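You operate a simulated robot arm through the tools that you are given. There is no shell and no other tool. Be economical: measure what you need, move in short steps, check, and stop when the job is done.

Carry out the task below with a simulated robot arm. There is one attempt and no reset: what you move stays moved.

TASK
Push the three square caps home on the square tubes of their colours.
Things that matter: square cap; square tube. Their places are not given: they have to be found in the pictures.

It is judged by the outcome, as a careful person would: the job done as asked, and still so three seconds after it is handed in. It fails if anything else is knocked over, pushed out of place, dropped, spilled or broken.

THE ROBOT
A 6-joint arm with a two-finger parallel gripper, fixed in place. Base frame: the origin is at the foot of the arm, x ahead of it, y to its left, z up; the work surface is at about z = 0. Lengths are in m, angles in rad, forces in N, time in s.
With the tool pointing down near the work surface it reaches from about 0.14 to 0.58 m from the base axis. Its first joint turns from -1.152 to 1.152 rad. Payload 2.1 kg.
Tool frame: the origin (TCP) lies between the finger pads and is the grasp point; the fingertips stand 0.03 m ahead of it; z points along the fingers, y is the line along which they close. The gripper opens to 0.094 m. The fingers are 0.028 m wide and 0.01 m thick; the gripper's body (0.05 by 0.096 m) begins 0.055 m behind the TCP.
Orientation is told as [roll, pitch, yaw] about the base's x, y, z axes, in that order, counted from this pose: with the fingers straight down and closing along the base's y, the tool's x points along the base's -x, its y along +y and its z along -z.

THE INTERFACE
- The arm moves only by the tool jog_arm. Its argument "rows" is a list of rows, each a list of 7 numbers: the shift along the tool's x, y, z in units of 50 mm (1.0 is 50 mm), then the turn, a rotation vector about the tool's x, y, z in units of 8 degrees (1.0 is 8 degrees), then the opening, from 0 (shut) to 1 (fully open). In form: [[dx, dy, dz, rx, ry, rz, fingers], ...]. A call has 1 to 8 rows; each row shifts and turns the commanded pose from where the row before left it, along the tool's axes as they then stand. A call with a number of a shift or a turn outside -1 to 1 is refused whole. A row lasts 0.2 s, in which the tool goes at most 0.05 m and 0.15 rad; a call with a longer step from one row to the next is refused whole, and so is a gripper value outside its range. A pose out of reach is approached as far as the arm can. The call stops where the force on the tool passes 40 N (or 10 N more than at its start, if that is more) or the arm is blocked; 0.2 s more then pass. The fingers move at their own pace (about 0.072 m/s each) and stop on an object; they squeeze with about 41 N. The grip force told is the motor's: it shows also when the fingers shut on nothing. Time passes only in rows, and 0.2 s behind the last, so rows that do not move let the fingers close. It gives the time, the measured TCP pose, the force on the tool (base axes), the opening and the grip force at its end, in the units of the frame above (readings bear some noise), and new pictures: "views" is both (left out), scene, wrist or none.
- Cameras (640 x 400 px; columns grow to the right, rows downward): "scene" is fixed at [0.0482, -0.3653, 0.4868]; the picture's right is [0.84, -0.54, 0.00], its down [-0.29, -0.45, -0.84] and it looks along [0.46, 0.71, -0.54] (base axes); focal length 327 px, centre (320, 200). "wrist" rides on the gripper at [-0.037, 0, -0.058] in the tool frame; the picture's right is [0.00, -1.00, 0.00], its down [0.97, 0.00, -0.24] and it looks along [0.24, 0.00, 0.97] (tool axes); focal length 218 px, centre (320, 200).
- point_at(camera, pixels): for up to 12 pixels [column, row] of the newest picture of that camera ("zoom" is the newest enlarged one), the place [x, y, z] in the base frame of the surface seen there, good to about 0.003 m. No time passes.
- zoom(camera, box): a new picture of the part [left, top, right, bottom] of that camera's present view, enlarged. No time passes.
- hand_in(): hands the job in; it is judged then, once.

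Work in short steps. Measure before you move; look again where a grasp or a placing could have gone wrong, and mend it. You have 80 turns and 120 pictures in all, those below and enlarged ones among them. Open the gripper and draw the arm clear of the work before you hand the job in, unless the task says otherwise; then end with one line.

The tools are called after "Call:" as name(argument=value, ...) on one line, values as JSON. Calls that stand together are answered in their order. jog_arm: Moves the arm, as the interface text tells. Its arguments: {"type":"object","properties":{"rows":{"type":"array"},"views":{"type":"string","enum":["both","scene","wrist","none"]}},"required":["rows"]} The other tools are called the same way: point_at (camera, pixels) gives the place of the surface under pixels of a picture; zoom (camera, box) takes an enlarged picture of a part of a camera's view; hand_in () hands the job in.

At the start:

```text
clock: 0.0
position: [0.2864, 0.0629, 0.3198]
tool_rot: [0.001, -0.001, 0.002]
wrist_force: [-0.2, 1.2, 0.0]
finger_gap: 0.0939
finger_force: 0.1
```

scene: 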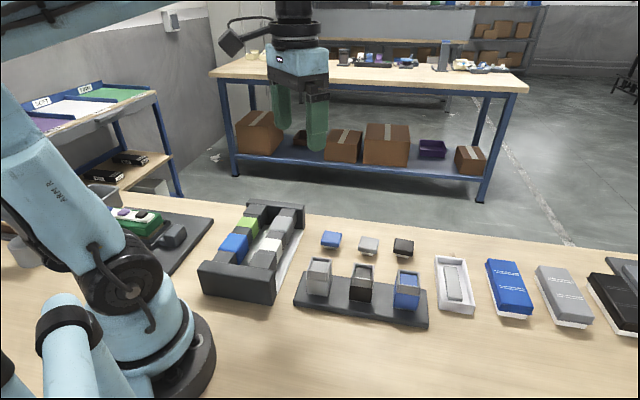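
wrist: 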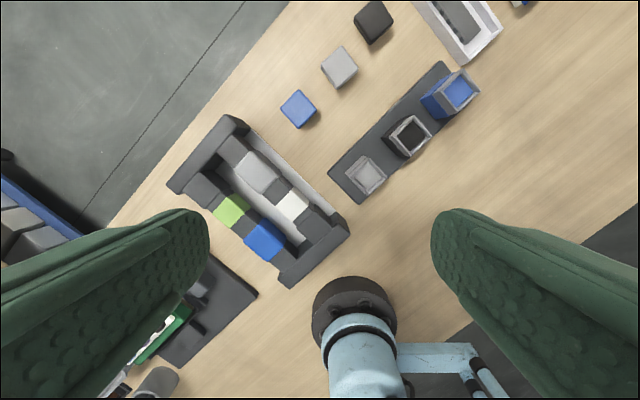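

The caps (blue, grey, black) lie behind the rack with three tubes at about (318,275), (360,283), (406,290). I zoom in on them for measurement.

Call:
zoom(camera="scene", box=[285, 215, 445, 335])

Call:
zoom(camera="wrist", box=[260, 0, 500, 220])

```text
3.33 times, centred on (365, 275) of scene
```

zoom: 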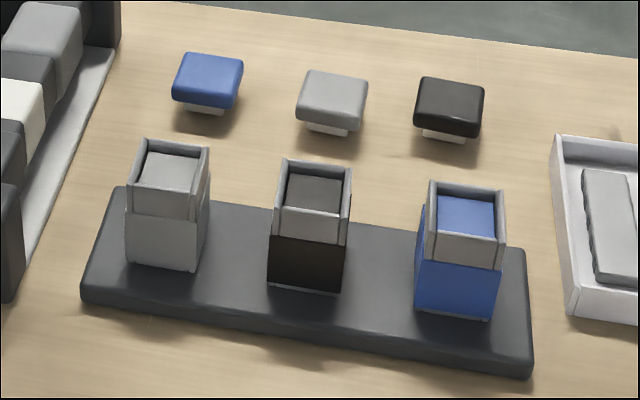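

```text
1.82 times, centred on (380, 110) of wrist
```

zoom: 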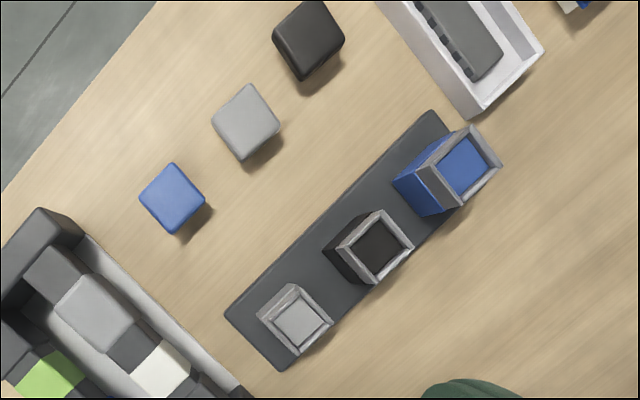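

Measuring the cap tops and tube rims in the wrist zoom.

Call:
point_at(camera="zoom", pixels=[[172, 198], [246, 121], [308, 38], [173, 165], [202, 195], [174, 229], [142, 198], [250, 87], [277, 123], [242, 157], [215, 122], [190, 260]])

Call:
point_at(camera="zoom", pixels=[[298, 319], [378, 247], [464, 166], [289, 287], [332, 322], [298, 353], [378, 212], [412, 246], [375, 282], [471, 128], [500, 165], [463, 204]])

Call:
point_at(camera="scene", pixels=[[331, 236], [368, 243], [404, 244], [320, 262], [361, 270], [408, 275], [324, 284], [361, 292], [406, 299]])

```text
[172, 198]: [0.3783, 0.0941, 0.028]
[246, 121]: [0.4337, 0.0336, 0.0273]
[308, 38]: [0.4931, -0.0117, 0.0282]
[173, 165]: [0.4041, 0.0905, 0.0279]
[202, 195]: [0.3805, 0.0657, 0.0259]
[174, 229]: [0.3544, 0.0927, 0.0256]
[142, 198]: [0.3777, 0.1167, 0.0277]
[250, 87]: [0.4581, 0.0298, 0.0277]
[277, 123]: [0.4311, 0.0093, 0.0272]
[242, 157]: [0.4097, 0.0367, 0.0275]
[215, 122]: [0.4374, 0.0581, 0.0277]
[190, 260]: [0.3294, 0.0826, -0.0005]
```

```text
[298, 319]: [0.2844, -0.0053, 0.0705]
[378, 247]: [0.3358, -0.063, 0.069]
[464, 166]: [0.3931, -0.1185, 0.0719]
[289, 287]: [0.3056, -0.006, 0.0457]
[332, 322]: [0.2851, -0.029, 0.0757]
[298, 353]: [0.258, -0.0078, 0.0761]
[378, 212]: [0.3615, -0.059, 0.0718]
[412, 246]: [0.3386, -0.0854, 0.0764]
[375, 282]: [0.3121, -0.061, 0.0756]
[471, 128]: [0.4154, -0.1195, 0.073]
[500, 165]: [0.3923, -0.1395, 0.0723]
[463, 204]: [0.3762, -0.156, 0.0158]
```

```text
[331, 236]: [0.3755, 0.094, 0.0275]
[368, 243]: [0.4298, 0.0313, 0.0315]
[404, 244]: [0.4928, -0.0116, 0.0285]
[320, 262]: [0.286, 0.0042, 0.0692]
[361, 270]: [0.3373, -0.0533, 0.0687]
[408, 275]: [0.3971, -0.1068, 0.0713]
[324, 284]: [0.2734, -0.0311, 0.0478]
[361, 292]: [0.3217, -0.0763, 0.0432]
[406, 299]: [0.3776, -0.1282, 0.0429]
```

I turn the tool 45° and come over the blue cap for a close look.

Call:
jog_arm(rows=[[0, 0, 0.5, 0, 0, 0.9375, 0.65], [0, 0, 0.5, 0, 0, 0.9375, 0.65], [0, 0, 0.5, 0, 0, 0.9375, 0.65], [0, 0, 0.5, 0, 0, 0.9375, 0.65], [0, 0, 0.5, 0, 0, 0.9375, 0.65], [0, 0, 0.5, 0, 0, 0.9375, 0.65], [-0.43, 0.867, 0, 0, 0, 0, 0.65], [-0.43, 0.867, 0, 0, 0, 0, 0.65]])

```text
clock: 1.8
position: [0.3796, 0.0939, 0.169]
tool_rot: [0.001, -0.001, -0.786]
wrist_force: [-0.7, -0.1, 0.1]
finger_gap: 0.0611
finger_force: 0.1
```

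scene: 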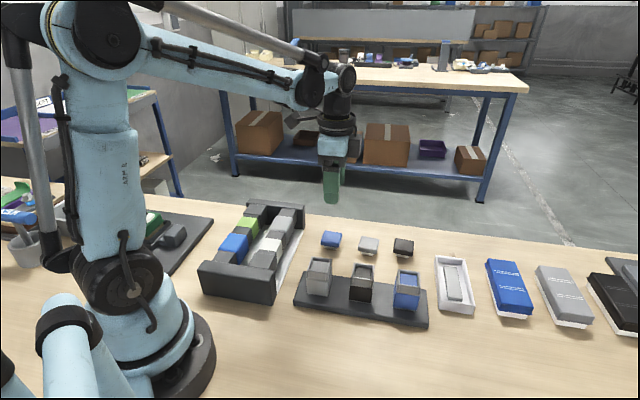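
wrist: 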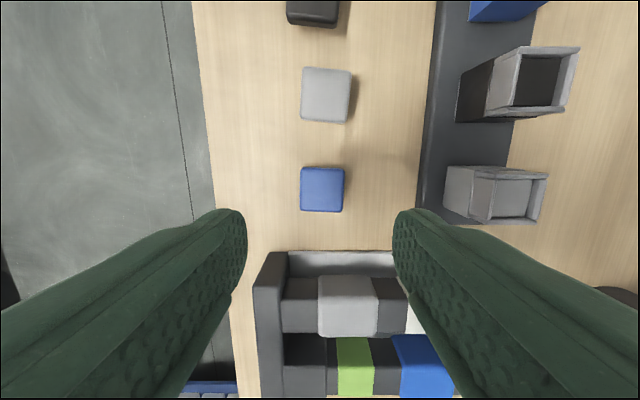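

Call:
zoom(camera="wrist", box=[282, 50, 372, 230])

Call:
zoom(camera="wrist", box=[430, 30, 590, 240])

Call:
zoom(camera="scene", box=[315, 222, 420, 266])

```text
2.22 times, centred on (327, 140) of wrist
```

zoom: 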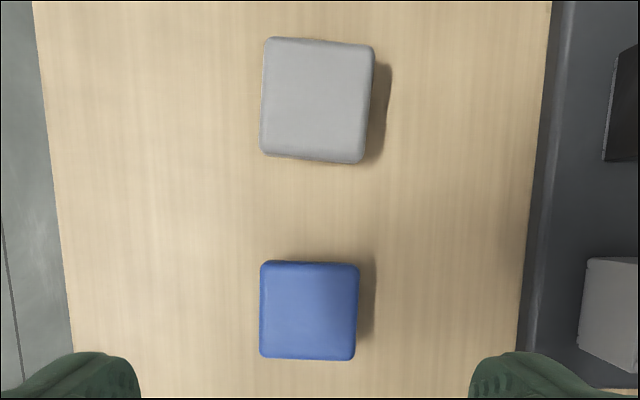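

```text
1.90 times, centred on (510, 135) of wrist
```

zoom: 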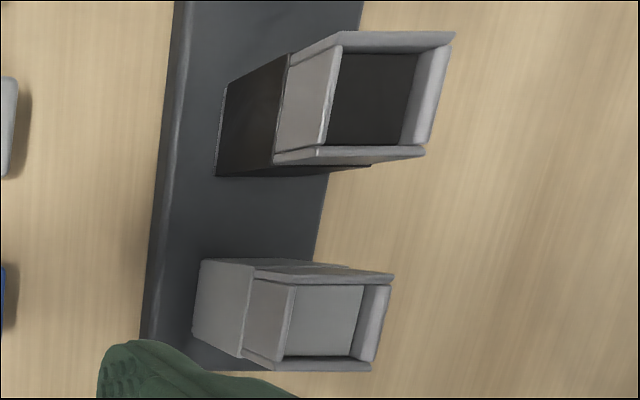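

```text
6.10 times, centred on (368, 244) of scene
```

zoom: 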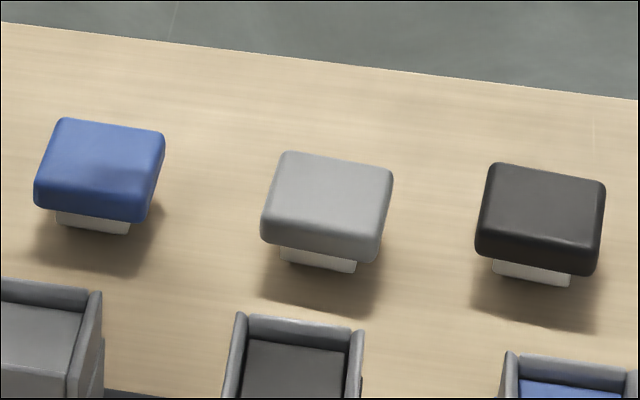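

Call:
point_at(camera="wrist", pixels=[[301.5, 180], [301.5, 200], [343, 180], [343, 200], [312, 169], [332, 169], [312, 210], [332, 210], [322, 190], [326, 95]])

Call:
point_at(camera="zoom", pixels=[[95, 227], [320, 261], [530, 276], [85, 204], [535, 260], [110, 121], [340, 158]])

```text
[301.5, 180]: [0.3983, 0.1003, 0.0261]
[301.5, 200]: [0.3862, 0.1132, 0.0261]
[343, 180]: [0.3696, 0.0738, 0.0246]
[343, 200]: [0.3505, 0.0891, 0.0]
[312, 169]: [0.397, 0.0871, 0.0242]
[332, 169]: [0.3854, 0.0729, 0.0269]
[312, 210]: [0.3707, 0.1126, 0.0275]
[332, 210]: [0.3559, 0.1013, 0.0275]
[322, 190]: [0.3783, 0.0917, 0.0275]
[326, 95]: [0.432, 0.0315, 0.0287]
```

```text
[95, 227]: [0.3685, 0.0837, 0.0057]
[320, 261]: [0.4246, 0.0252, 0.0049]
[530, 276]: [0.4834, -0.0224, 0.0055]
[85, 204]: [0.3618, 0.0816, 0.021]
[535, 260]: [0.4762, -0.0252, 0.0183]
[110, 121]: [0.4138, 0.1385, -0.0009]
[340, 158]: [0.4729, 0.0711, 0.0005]
```

Blue cap is about 3 mm off in tool x and 2 mm in y; I correct, descend to z≈0.0435 and close.

Call:
jog_arm(rows=[[0.06, -0.04, 0.6, 0, 0, 0, 0.65], [0, 0, 0.7, 0, 0, 0, 0.65], [0, 0, 0.7, 0, 0, 0, 0.65], [0, 0, 0.51, 0, 0, 0, 0.65], [0, 0, 0, 0, 0, 0, 0.65]])

```text
clock: 3.0
position: [0.3771, 0.0934, 0.0445]
tool_rot: [0.0, -0.001, -0.785]
wrist_force: [0.3, 0.3, 0.1]
finger_gap: 0.0609
finger_force: 0.0
```

scene: 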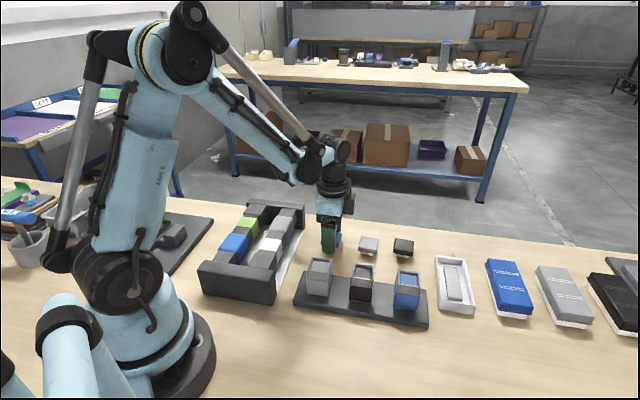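
wrist: 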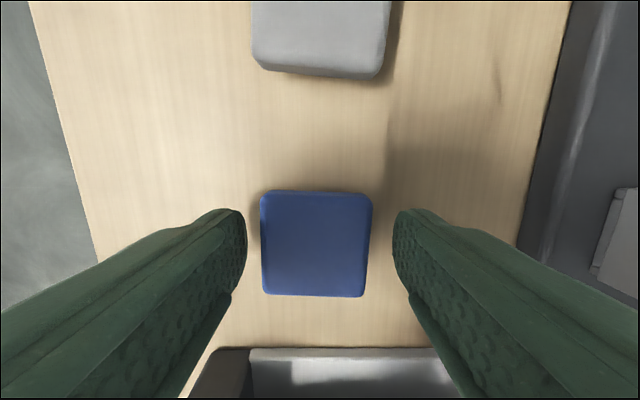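

Cap is between the fingers (cols 260–372, rows 190–297); nudge and close.

Call:
jog_arm(rows=[[-0.035, 0.02, 0, 0, 0, 0, 0.65], [0, 0, 0, 0, 0, 0, 0.2], [0, 0, 0, 0, 0, 0, 0.2], [0, 0, 0, 0, 0, 0, 0.2]], views="wrist")

```text
clock: 4.0
position: [0.3781, 0.0928, 0.0447]
tool_rot: [0.0, -0.002, -0.784]
wrist_force: [0.1, 0.8, 0.1]
finger_gap: 0.0406
finger_force: 41.2
```

wrist: 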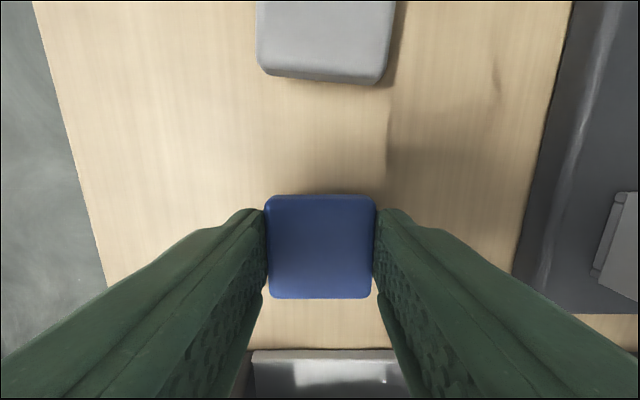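

Gripped at 0.0406. Lift and move to near the blue tube, stopping short so that the camera sees it ahead of the held cap.

Call:
jog_arm(rows=[[0, 0, -0.8, 0, 0, 0, 0.2], [0, 0, -0.9, 0, 0, 0, 0.2], [0, 0, -0.8, 0, 0, 0, 0.2], [-0.5, -0.7, 0, 0, 0, 0, 0.2], [-0.5, -0.7, 0, 0, 0, 0, 0.2], [-0.5, -0.7, 0, 0, 0, 0, 0.2], [-0.5, -0.68, 0, 0, 0, 0, 0.2], [0, 0, 0, 0, 0, 0, 0.2]])

```text
clock: 5.8
position: [0.3481, -0.0749, 0.1688]
tool_rot: [-0.001, -0.002, -0.783]
wrist_force: [-0.7, 0.1, -0.4]
finger_gap: 0.0406
finger_force: 40.9
```

scene: 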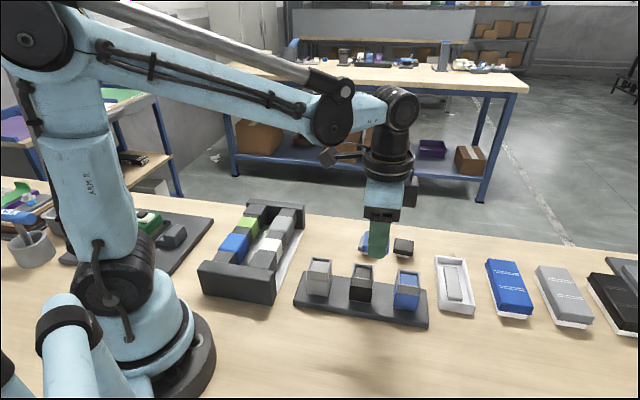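
wrist: 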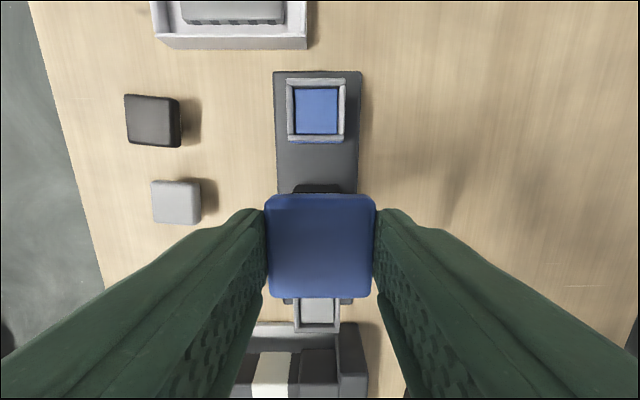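

Call:
zoom(camera="wrist", box=[250, 60, 382, 152])

Call:
zoom(camera="scene", box=[340, 210, 430, 270])

```text
4.35 times, centred on (316, 106) of wrist
```

zoom: 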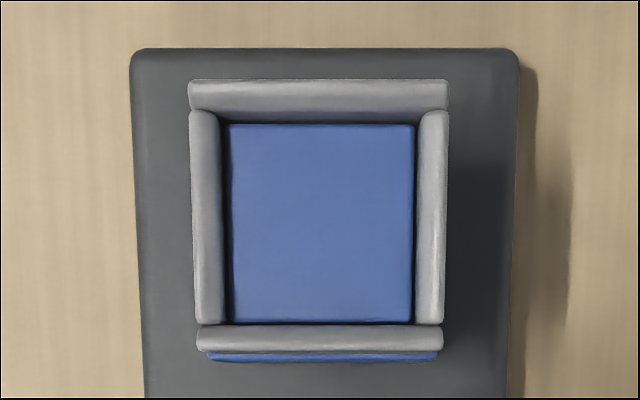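

```text
6.67 times, centred on (385, 240) of scene
```

zoom: 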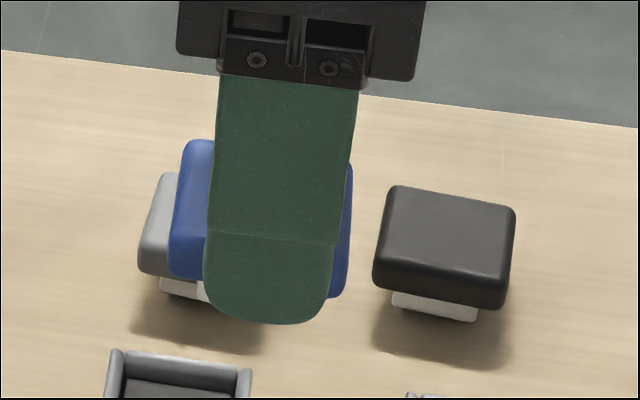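

The tube is centred about 59.5 mm ahead (tool −x) and 2.7 mm in +y, and is aligned in yaw. I move above it and down to just over the rim.

Call:
jog_arm(rows=[[-0.6, 0.027, 0, 0, 0, 0, 0.2], [-0.6, 0.027, 0, 0, 0, 0, 0.2], [0, 0, 0.4, 0, 0, 0, 0.2], [0, 0, 0.42, 0, 0, 0, 0.2], [0, 0, 0, 0, 0, 0, 0.2]])

Call:
zoom(camera="scene", box=[365, 220, 455, 320])

Call:
zoom(camera="wrist", box=[240, 150, 400, 320])

```text
clock: 7.0
position: [0.3924, -0.1161, 0.1275]
tool_rot: [-0.001, -0.001, -0.786]
wrist_force: [-0.2, -0.1, -0.7]
finger_gap: 0.0407
finger_force: 41.1
```

scene: 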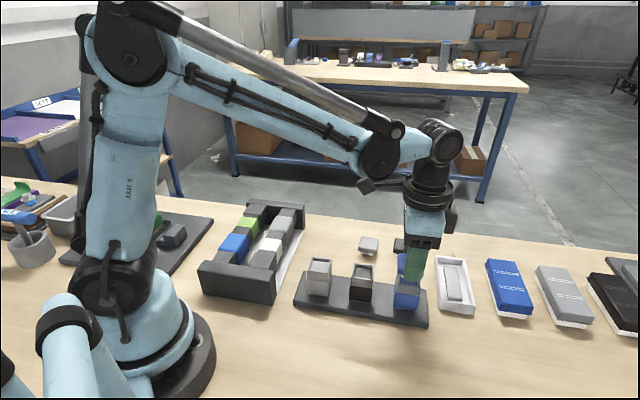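
wrist: 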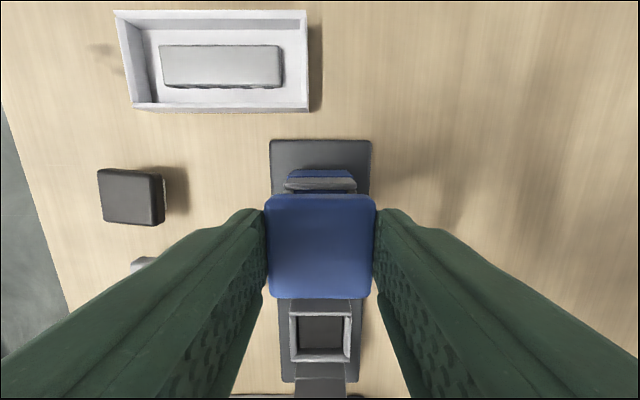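

```text
4.00 times, centred on (410, 270) of scene
```

zoom: 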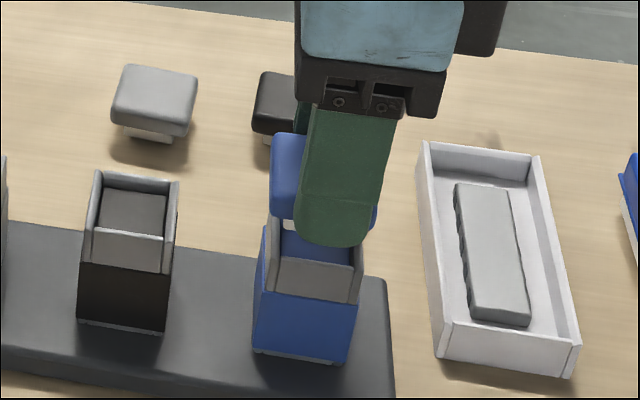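

```text
2.35 times, centred on (320, 235) of wrist
```

zoom: 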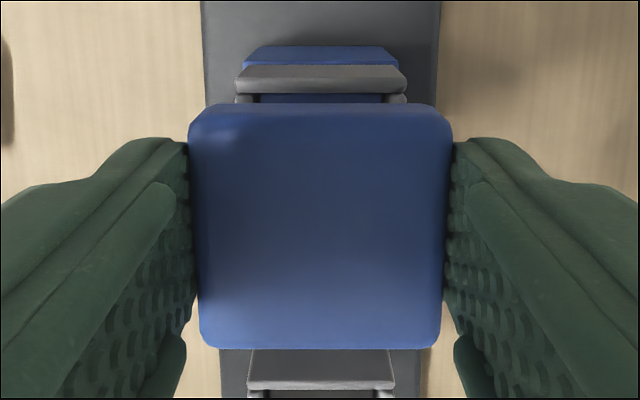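

Call:
zoom(camera="wrist", box=[280, 160, 360, 210])

Call:
zoom(camera="scene", box=[385, 245, 435, 290])

```text
8.00 times, centred on (320, 185) of wrist
```

zoom: 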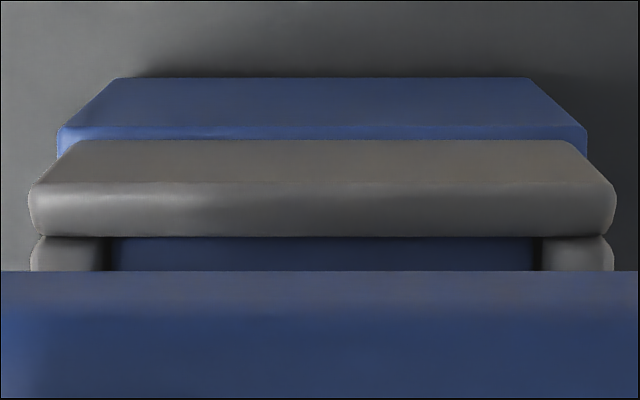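

```text
8.89 times, centred on (410, 268) of scene
```

zoom: 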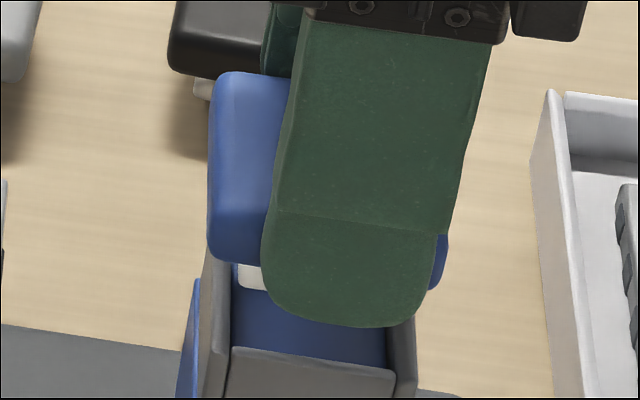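

Rim (cols centre 320.3, top edge row 183) matches the held cap within ~1 mm. Descend gently, watching force.

Call:
jog_arm(rows=[[0, 0, 0.08, 0, 0, 0, 0.2], [0, 0, 0.08, 0, 0, 0, 0.2], [0, 0, 0.06, 0, 0, 0, 0.2], [0, 0, 0.04, 0, 0, 0, 0.2], [0, 0, 0, 0, 0, 0, 0.2]], views="none")

Call:
zoom(camera="scene", box=[385, 245, 435, 290])

```text
clock: 8.2
position: [0.3935, -0.1157, 0.1152]
tool_rot: [-0.001, -0.001, -0.785]
wrist_force: [0.3, 0.1, -0.4]
finger_gap: 0.0404
finger_force: 40.4
```

```text
8.89 times, centred on (410, 268) of scene
```

zoom: 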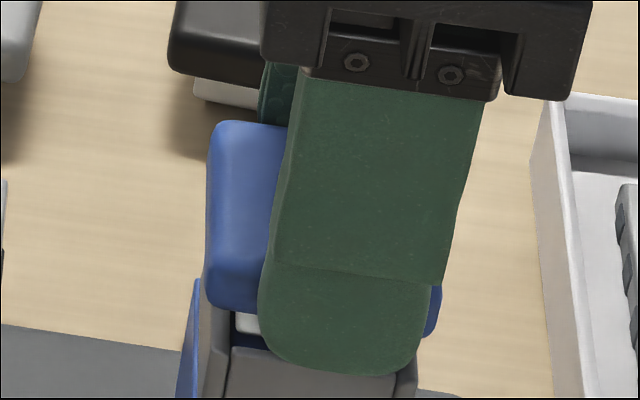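

No contact force, plug entering. Continue down.

Call:
jog_arm(rows=[[0, 0, 0.05, 0, 0, 0, 0.2], [0, 0, 0.05, 0, 0, 0, 0.2], [0, 0, 0.04, 0, 0, 0, 0.2], [0, 0, 0, 0, 0, 0, 0.2]], views="none")

Call:
zoom(camera="scene", box=[385, 245, 435, 290])

```text
clock: 9.2
position: [0.3933, -0.1147, 0.1074]
tool_rot: [-0.002, -0.002, -0.789]
wrist_force: [-4.3, -6.7, -16.4]
finger_gap: 0.0406
finger_force: 40.8
```

```text
8.89 times, centred on (410, 268) of scene
```

zoom: 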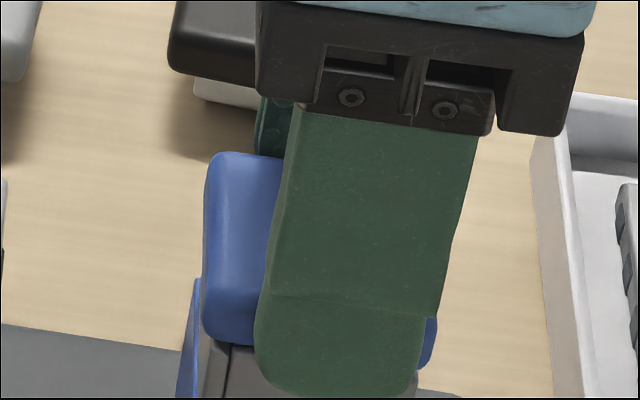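

Call:
jog_arm(rows=[[0, 0, 0.04, 0, 0, 0, 0.2], [0, 0, 0.04, 0, 0, 0, 0.2], [0, 0, 0, 0, 0, 0, 0.2]], views="none")

Call:
zoom(camera="scene", box=[385, 245, 435, 290])

```text
clock: 9.8
position: [0.3945, -0.1165, 0.1056]
tool_rot: [-0.003, 0.001, -0.787]
wrist_force: [-0.8, 0.4, 8.7]
finger_gap: 0.0407
finger_force: 40.7
stopped in row 2: the force on the tool passed its limit (the readings are from after the stop); the commanded pose is now the measured one
```

```text
8.89 times, centred on (410, 268) of scene
```

zoom: 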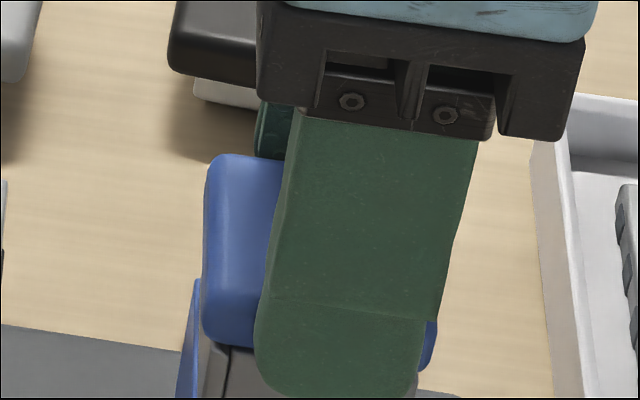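

Pressed firm to the stop. Release and lift, then look.

Call:
jog_arm(rows=[[0, 0, 0, 0, 0, 0, 0.6], [0, 0, 0, 0, 0, 0, 0.6], [0, 0, -0.5, 0, 0, 0, 0.6], [0, 0, -0.9, 0, 0, 0, 0.6], [0.6, 0, 0, 0, 0, 0, 0.6], [0.6, 0, 0, 0, 0, 0, 0.6]])

Call:
zoom(camera="scene", box=[365, 250, 445, 320])

Call:
zoom(camera="wrist", box=[250, 60, 382, 152])

```text
clock: 11.2
position: [0.3506, -0.0721, 0.1779]
tool_rot: [0.001, 0.002, -0.786]
wrist_force: [0.2, 0.3, -0.1]
finger_gap: 0.0565
finger_force: 0.1
```

scene: 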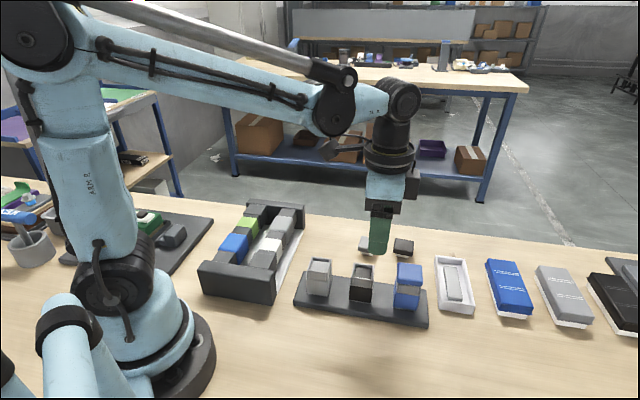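
wrist: 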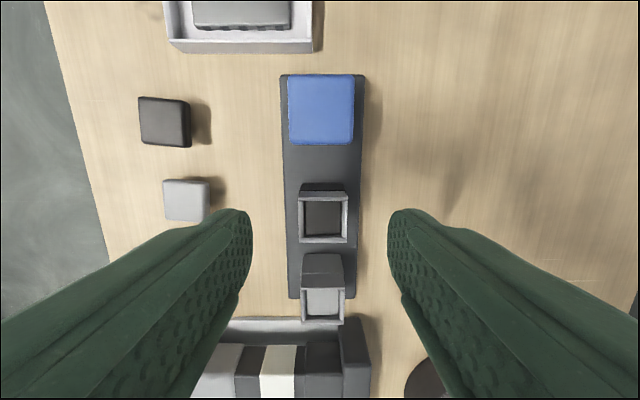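

```text
5.71 times, centred on (405, 285) of scene
```

zoom: 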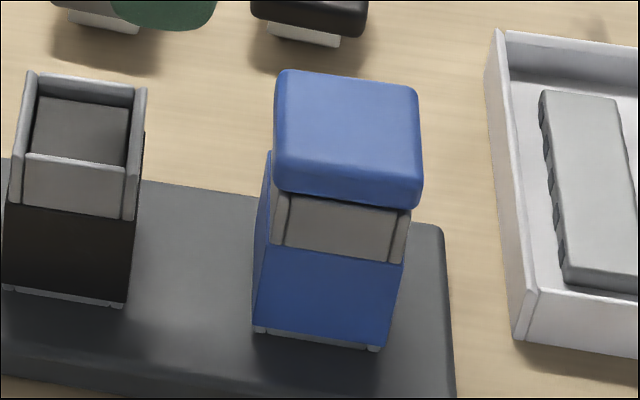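

```text
4.35 times, centred on (316, 106) of wrist
```

zoom: 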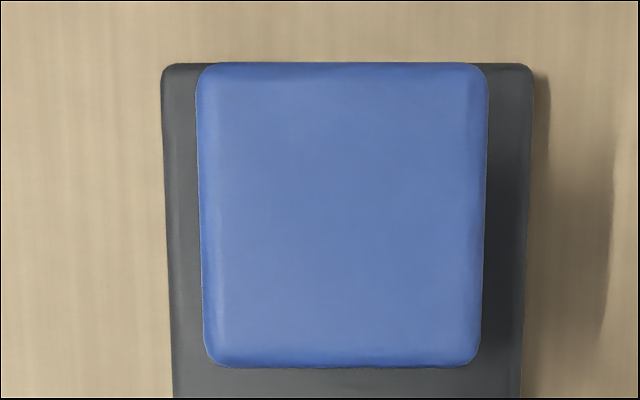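

Call:
point_at(camera="wrist", pixels=[[321, 110], [305, 90], [338, 90], [305, 130], [338, 130], [323, 240], [323, 215]])

Call:
zoom(camera="scene", box=[395, 275, 430, 300])

```text
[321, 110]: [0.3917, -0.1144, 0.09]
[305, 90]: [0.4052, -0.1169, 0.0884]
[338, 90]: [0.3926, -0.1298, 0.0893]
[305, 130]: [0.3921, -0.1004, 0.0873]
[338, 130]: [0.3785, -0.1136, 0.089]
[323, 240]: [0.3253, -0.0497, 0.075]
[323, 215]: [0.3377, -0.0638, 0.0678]
```

```text
16.00 times, centred on (412, 288) of scene
```

zoom: 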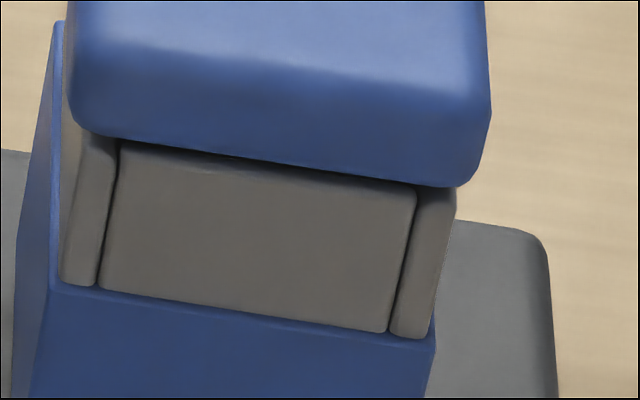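

Blue is seated (top z≈0.089, level). Now to the grey cap near (0.432, 0.032), turning about 5° to match it.

Call:
jog_arm(rows=[[0.107, 0.875, 0, 0, 0, 0, 0.65], [0.107, 0.875, 0, 0, 0, 0, 0.65], [0.107, 0.875, 0, 0, 0, 0, 0.65], [0, 0, 0.6, 0, 0, 0.3, 0.65], [0, 0, 0.56, 0, 0, 0.3, 0.65], [0, 0, 0, 0, 0, 0, 0.65]], views="wrist")

Call:
zoom(camera="wrist", box=[260, 130, 380, 280])

```text
clock: 12.6
position: [0.4339, 0.0339, 0.1139]
tool_rot: [-0.003, -0.002, -0.871]
wrist_force: [0.3, 0.6, -1.2]
finger_gap: 0.0612
finger_force: 0.0
```

wrist: 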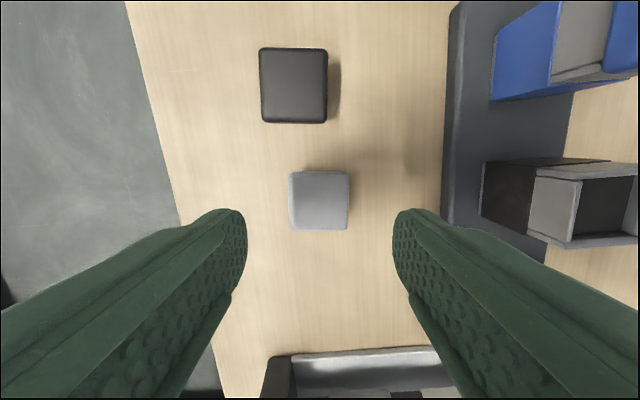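

```text
2.67 times, centred on (320, 205) of wrist
```

zoom: 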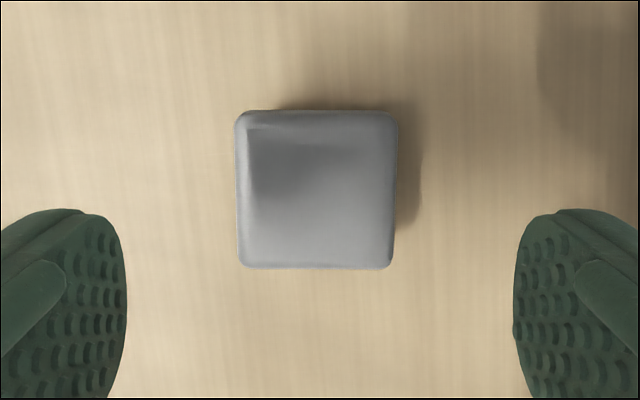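

Grey cap centred within ~1 mm. Descend and grip.

Call:
jog_arm(rows=[[-0.01, 0.02, 0.5, 0, 0, 0, 0.65], [0, 0, 0.5, 0, 0, 0, 0.65], [0, 0, 0.38, 0, 0, 0, 0.65], [0, 0, 0, 0, 0, 0, 0.65], [0, 0, 0, 0, 0, 0, 0.2], [0, 0, 0, 0, 0, 0, 0.2], [0, 0, 0, 0, 0, 0, 0.2]], views="wrist")

```text
clock: 14.2
position: [0.4338, 0.0311, 0.0474]
tool_rot: [-0.001, 0.0, -0.871]
wrist_force: [0.4, 0.3, -0.1]
finger_gap: 0.0404
finger_force: 40.9
```

wrist: 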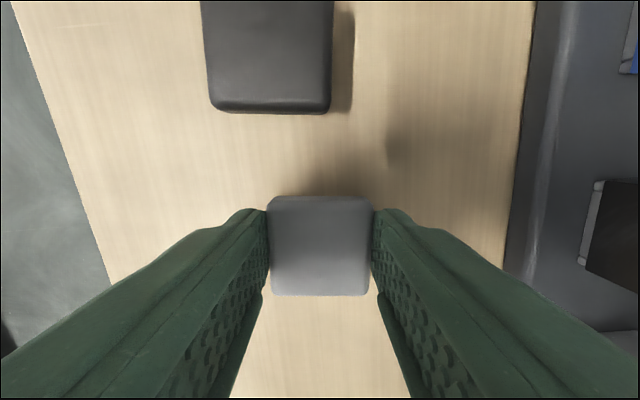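

Gripped. Lift, turn back, and go to a viewing spot for the grey tube.

Call:
jog_arm(rows=[[0, 0, -0.8, 0, 0, 0, 0.2], [0, 0, -0.85, 0, 0, -0.3, 0.2], [0, 0, -0.8, 0, 0, -0.31, 0.2], [0.693, -0.657, 0, 0, 0, 0, 0.2], [0.693, -0.657, 0, 0, 0, 0, 0.2], [0.693, -0.657, 0, 0, 0, 0, 0.2], [0.693, -0.657, 0, 0, 0, 0, 0.2], [0, 0, 0, 0, 0, 0, 0.2]])

Call:
zoom(camera="wrist", box=[250, 60, 390, 160])

```text
clock: 16.0
position: [0.2434, 0.0367, 0.1717]
tool_rot: [0.0, 0.001, -0.783]
wrist_force: [-0.5, 0.7, -0.5]
finger_gap: 0.0406
finger_force: 40.2
```

scene: 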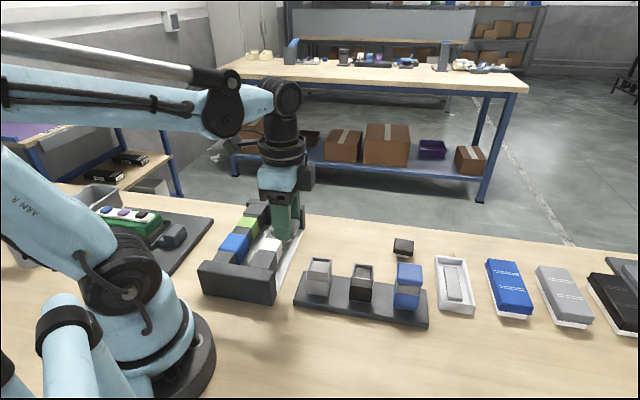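
wrist: 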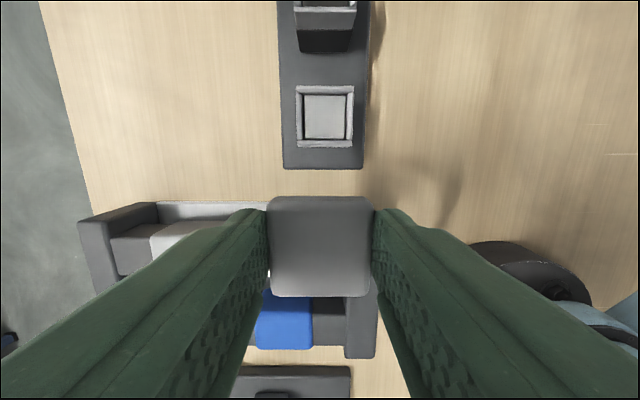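

```text
4.00 times, centred on (320, 110) of wrist
```

zoom: 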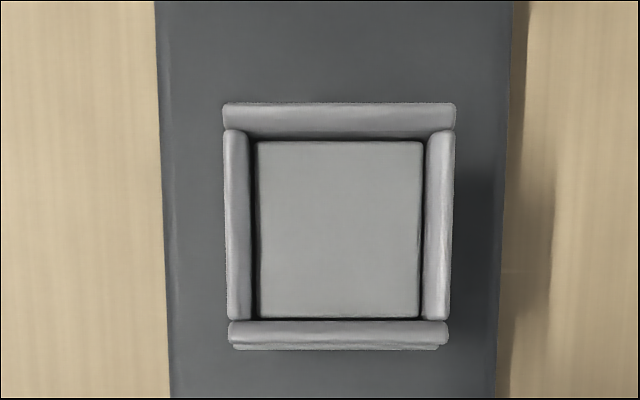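

Call:
jog_arm(rows=[[-0.565, -0.033, 0, 0, 0, 0, 0.2], [-0.565, -0.033, 0, 0, 0, 0, 0.2], [0, 0, 0.4, 0, 0, 0, 0.2], [0, 0, 0.42, 0, 0, 0, 0.2], [0, 0, 0, 0, 0, 0, 0.2]], views="wrist")

Call:
zoom(camera="scene", box=[295, 235, 345, 280])

Call:
zoom(camera="wrist", box=[280, 160, 360, 210])

```text
clock: 17.2
position: [0.2783, -0.0056, 0.1296]
tool_rot: [-0.001, 0.0, -0.785]
wrist_force: [-0.7, -1.0, -0.5]
finger_gap: 0.0407
finger_force: 40.9
```

wrist: 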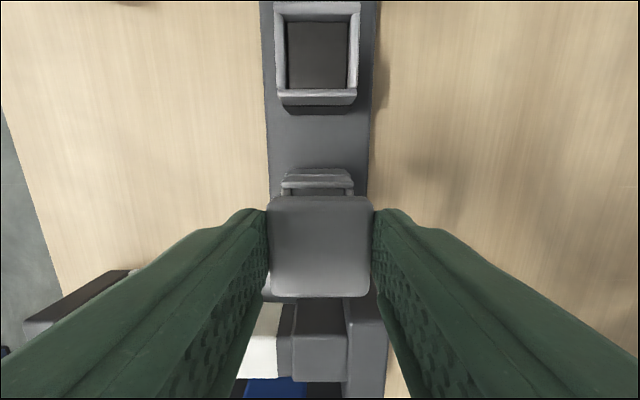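

```text
8.89 times, centred on (320, 258) of scene
```

zoom: 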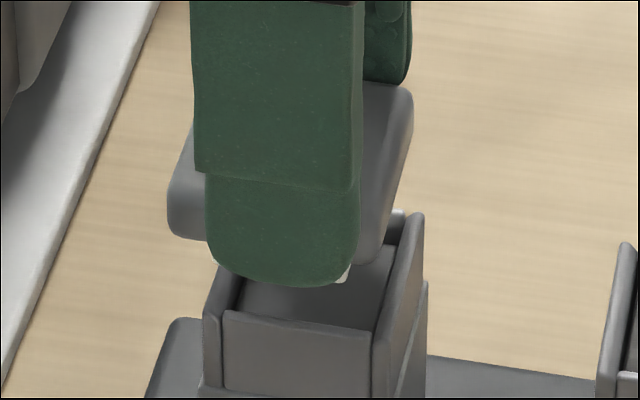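

```text
8.00 times, centred on (320, 185) of wrist
```

zoom: 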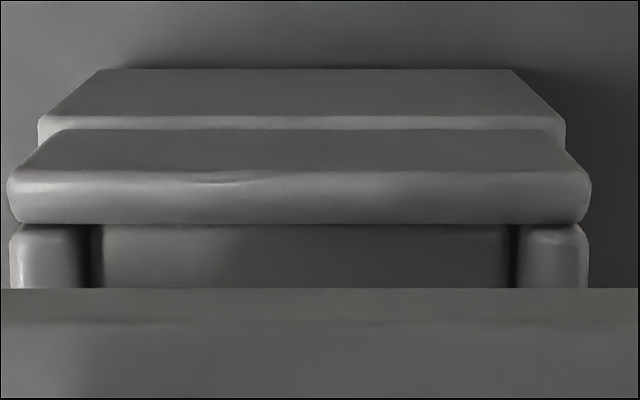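

Small corrections (tube ~1.2 mm left, ~1 mm ahead), then descend gently.

Call:
jog_arm(rows=[[-0.02, 0.022, 0, 0, 0, 0, 0.2], [0, 0, 0.08, 0, 0, 0, 0.2], [0, 0, 0.08, 0, 0, 0, 0.2], [0, 0, 0.06, 0, 0, 0, 0.2], [0, 0, 0, 0, 0, 0, 0.2]], views="none")

Call:
zoom(camera="scene", box=[295, 240, 345, 285])

Call:
zoom(camera="wrist", box=[280, 160, 360, 210])

```text
clock: 18.4
position: [0.2813, -0.0067, 0.1194]
tool_rot: [-0.002, 0.0, -0.784]
wrist_force: [-0.2, -0.8, -0.4]
finger_gap: 0.0406
finger_force: 40.8
```

```text
8.89 times, centred on (320, 262) of scene
```

zoom: 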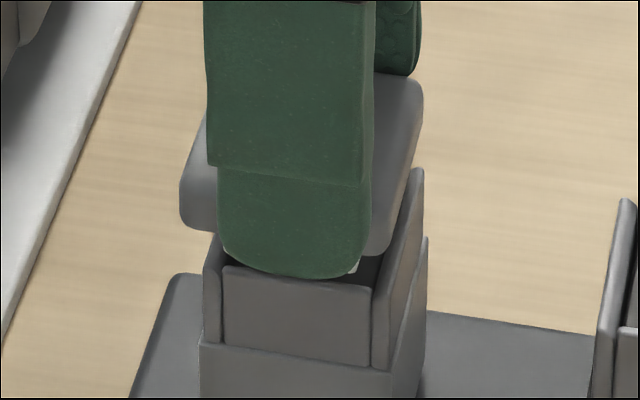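

```text
8.00 times, centred on (320, 185) of wrist
```

zoom: 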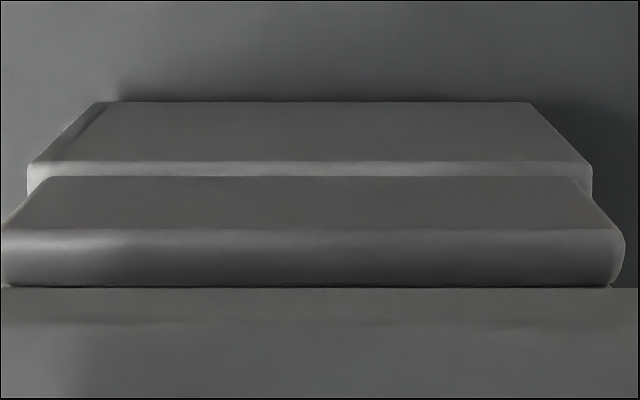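

Plug is in the opening (scene zoom corners 228–358 within 222–372). Press down.

Call:
jog_arm(rows=[[-0.01, 0, 0.06, 0, 0, 0, 0.2], [0, 0, 0.06, 0, 0, 0, 0.2], [0, 0, 0.05, 0, 0, 0, 0.2], [0, 0, 0.04, 0, 0, 0, 0.2], [0, 0, 0.04, 0, 0, 0, 0.2], [0, 0, 0.03, 0, 0, 0, 0.2]], views="none")

Call:
zoom(camera="scene", box=[295, 240, 345, 285])

```text
clock: 19.8
position: [0.283, -0.0068, 0.1045]
tool_rot: [0.0, -0.001, -0.786]
wrist_force: [1.1, 1.6, 31.6]
finger_gap: 0.0405
finger_force: 40.5
```

```text
8.89 times, centred on (320, 262) of scene
```

zoom: 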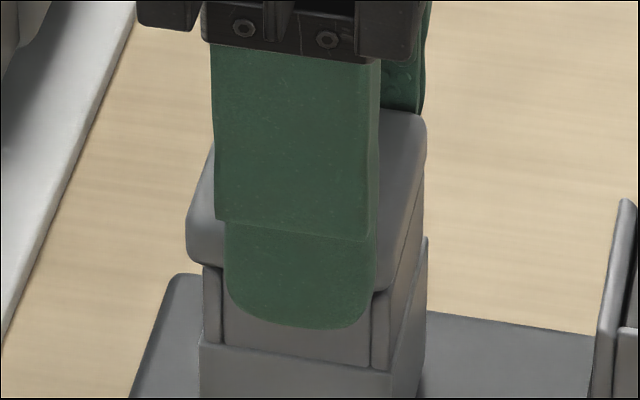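

Call:
jog_arm(rows=[[0, 0, 0.04, 0, 0, 0, 0.2], [0, 0, 0.04, 0, 0, 0, 0.2]], views="none")

Call:
jog_arm(rows=[[0, 0, 0, 0, 0, 0, 0.6], [0, 0, 0, 0, 0, 0, 0.6], [0, 0, -0.5, 0, 0, 0, 0.6], [0, 0, -0.9, 0, 0, 0, 0.6], [0.6, 0, 0, 0, 0, 0, 0.6], [0.6, 0, 0, 0, 0, 0, 0.6]])

Call:
zoom(camera="scene", box=[295, 245, 345, 305])

Call:
point_at(camera="scene", pixels=[[320, 260], [310, 260], [330, 262], [408, 270]])

```text
clock: 20.4
position: [0.2829, -0.0062, 0.1016]
tool_rot: [0.001, 0.0, -0.783]
wrist_force: [1.7, 5.4, 31.6]
finger_gap: 0.0408
finger_force: 41.3
```

```text
clock: 21.8
position: [0.24, 0.0342, 0.1724]
tool_rot: [-0.002, 0.0, -0.786]
wrist_force: [0.1, -0.5, 0.2]
finger_gap: 0.0565
finger_force: 0.1
```

scene: 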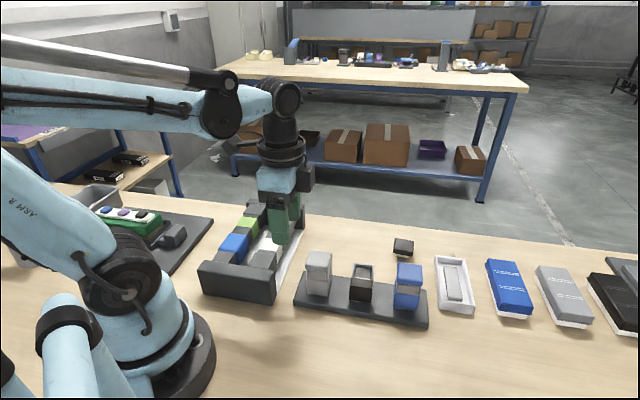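
wrist: 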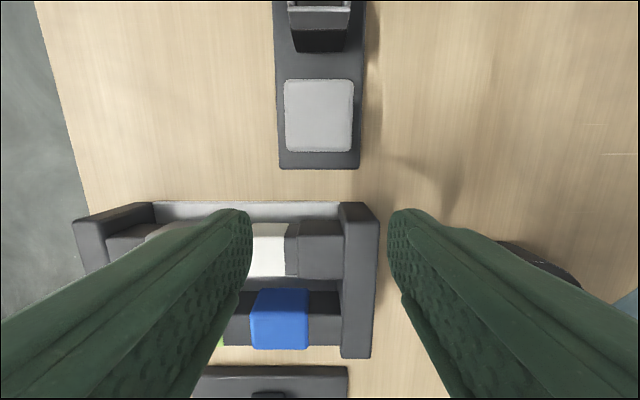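

```text
6.67 times, centred on (320, 275) of scene
```

zoom: 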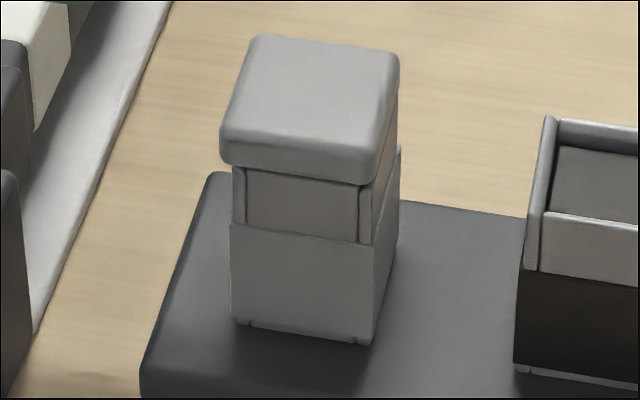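

```text
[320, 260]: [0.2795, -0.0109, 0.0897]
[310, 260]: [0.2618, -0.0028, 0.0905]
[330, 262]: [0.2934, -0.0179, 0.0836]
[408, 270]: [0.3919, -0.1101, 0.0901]
```

Grey is seated (top z≈0.090). Next the black cap near (0.493, −0.012).

Call:
jog_arm(rows=[[-0.703, 0.488, 0, 0, 0, 0, 0.65], [-0.703, 0.488, 0, 0, 0, 0, 0.65], [-0.703, 0.488, 0, 0, 0, 0, 0.65], [-0.703, 0.488, 0, 0, 0, 0, 0.65], [-0.703, 0.488, 0, 0, 0, 0, 0.65], [-0.703, 0.488, 0, 0, 0, 0, 0.65], [0, 0, 0.55, 0, 0, 0.6, 0.65], [0, 0, 0.55, 0, 0, 0, 0.65]], views="wrist")

Call:
zoom(camera="wrist", box=[240, 130, 400, 280])

```text
clock: 23.6
position: [0.4932, -0.0098, 0.117]
tool_rot: [-0.001, 0.002, -0.869]
wrist_force: [0.0, 0.3, -0.5]
finger_gap: 0.061
finger_force: 0.1
```

wrist: 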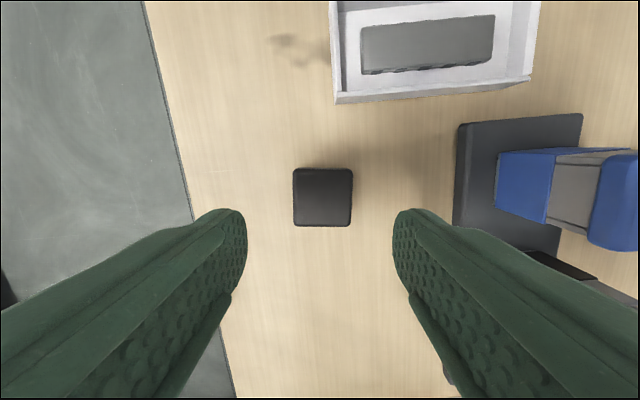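

```text
2.67 times, centred on (320, 205) of wrist
```

zoom: 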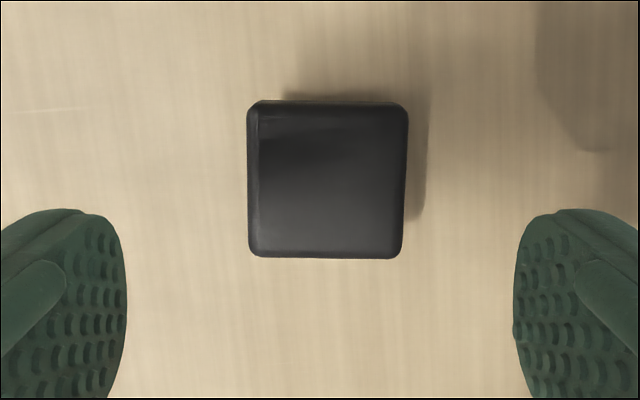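

Call:
jog_arm(rows=[[-0.046, -0.04, 0.5, 0, 0, 0.15, 0.65], [0, 0, 0.5, 0, 0, 0, 0.65], [0, 0, 0.43, 0, 0, 0, 0.65], [0, 0, 0, 0, 0, 0, 0.65], [0, 0, 0, 0, 0, 0, 0.2], [0, 0, 0, 0, 0, 0, 0.2], [0, 0, 0, 0, 0, 0, 0.2]], views="wrist")

```text
clock: 25.2
position: [0.4944, -0.0128, 0.0453]
tool_rot: [-0.003, 0.0, -0.89]
wrist_force: [-0.2, 0.3, -1.5]
finger_gap: 0.0407
finger_force: 40.7
```

wrist: 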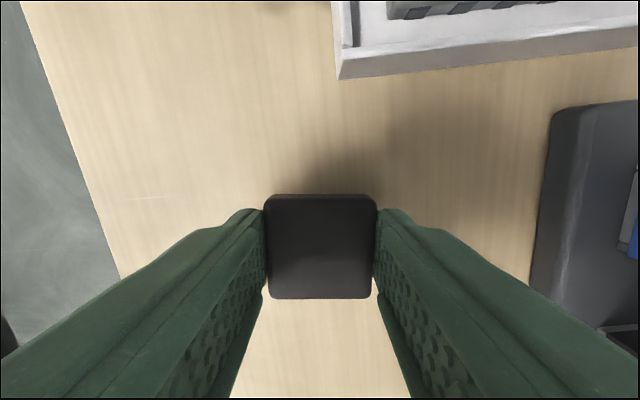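

Black gripped well. Lift, turn back, go to viewing spot for the black tube.

Call:
jog_arm(rows=[[0, 0, -0.8, 0, 0, 0, 0.2], [0, 0, -0.87, 0, 0, -0.37, 0.2], [0, 0, -0.87, 0, 0, -0.38, 0.2], [0.546, -0.582, 0, 0, 0, 0, 0.2], [0.546, -0.582, 0, 0, 0, 0, 0.2], [0.546, -0.582, 0, 0, 0, 0, 0.2], [0.546, -0.582, 0, 0, 0, 0, 0.2], [0.546, -0.582, 0, 0, 0, 0, 0.2]])

Call:
zoom(camera="wrist", box=[250, 60, 390, 160])

```text
clock: 27.0
position: [0.2887, -0.0183, 0.1738]
tool_rot: [-0.001, 0.0, -0.786]
wrist_force: [0.3, 0.0, -0.9]
finger_gap: 0.0407
finger_force: 40.8
```

scene: 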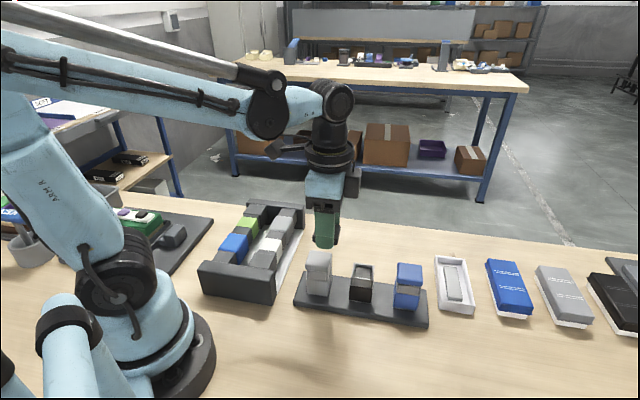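
wrist: 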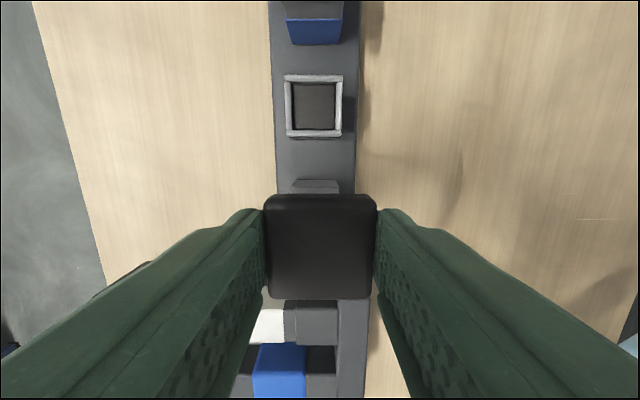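

```text
4.00 times, centred on (320, 110) of wrist
```

zoom: 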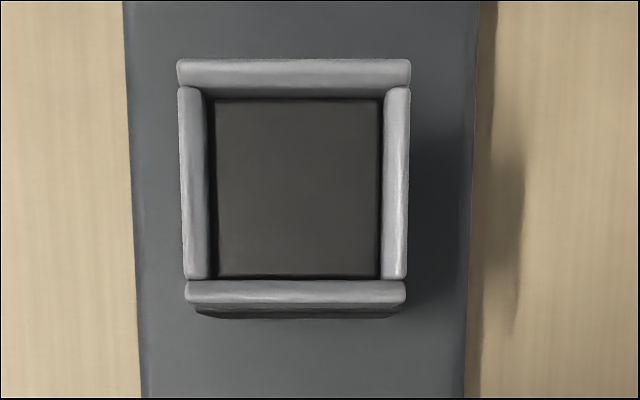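

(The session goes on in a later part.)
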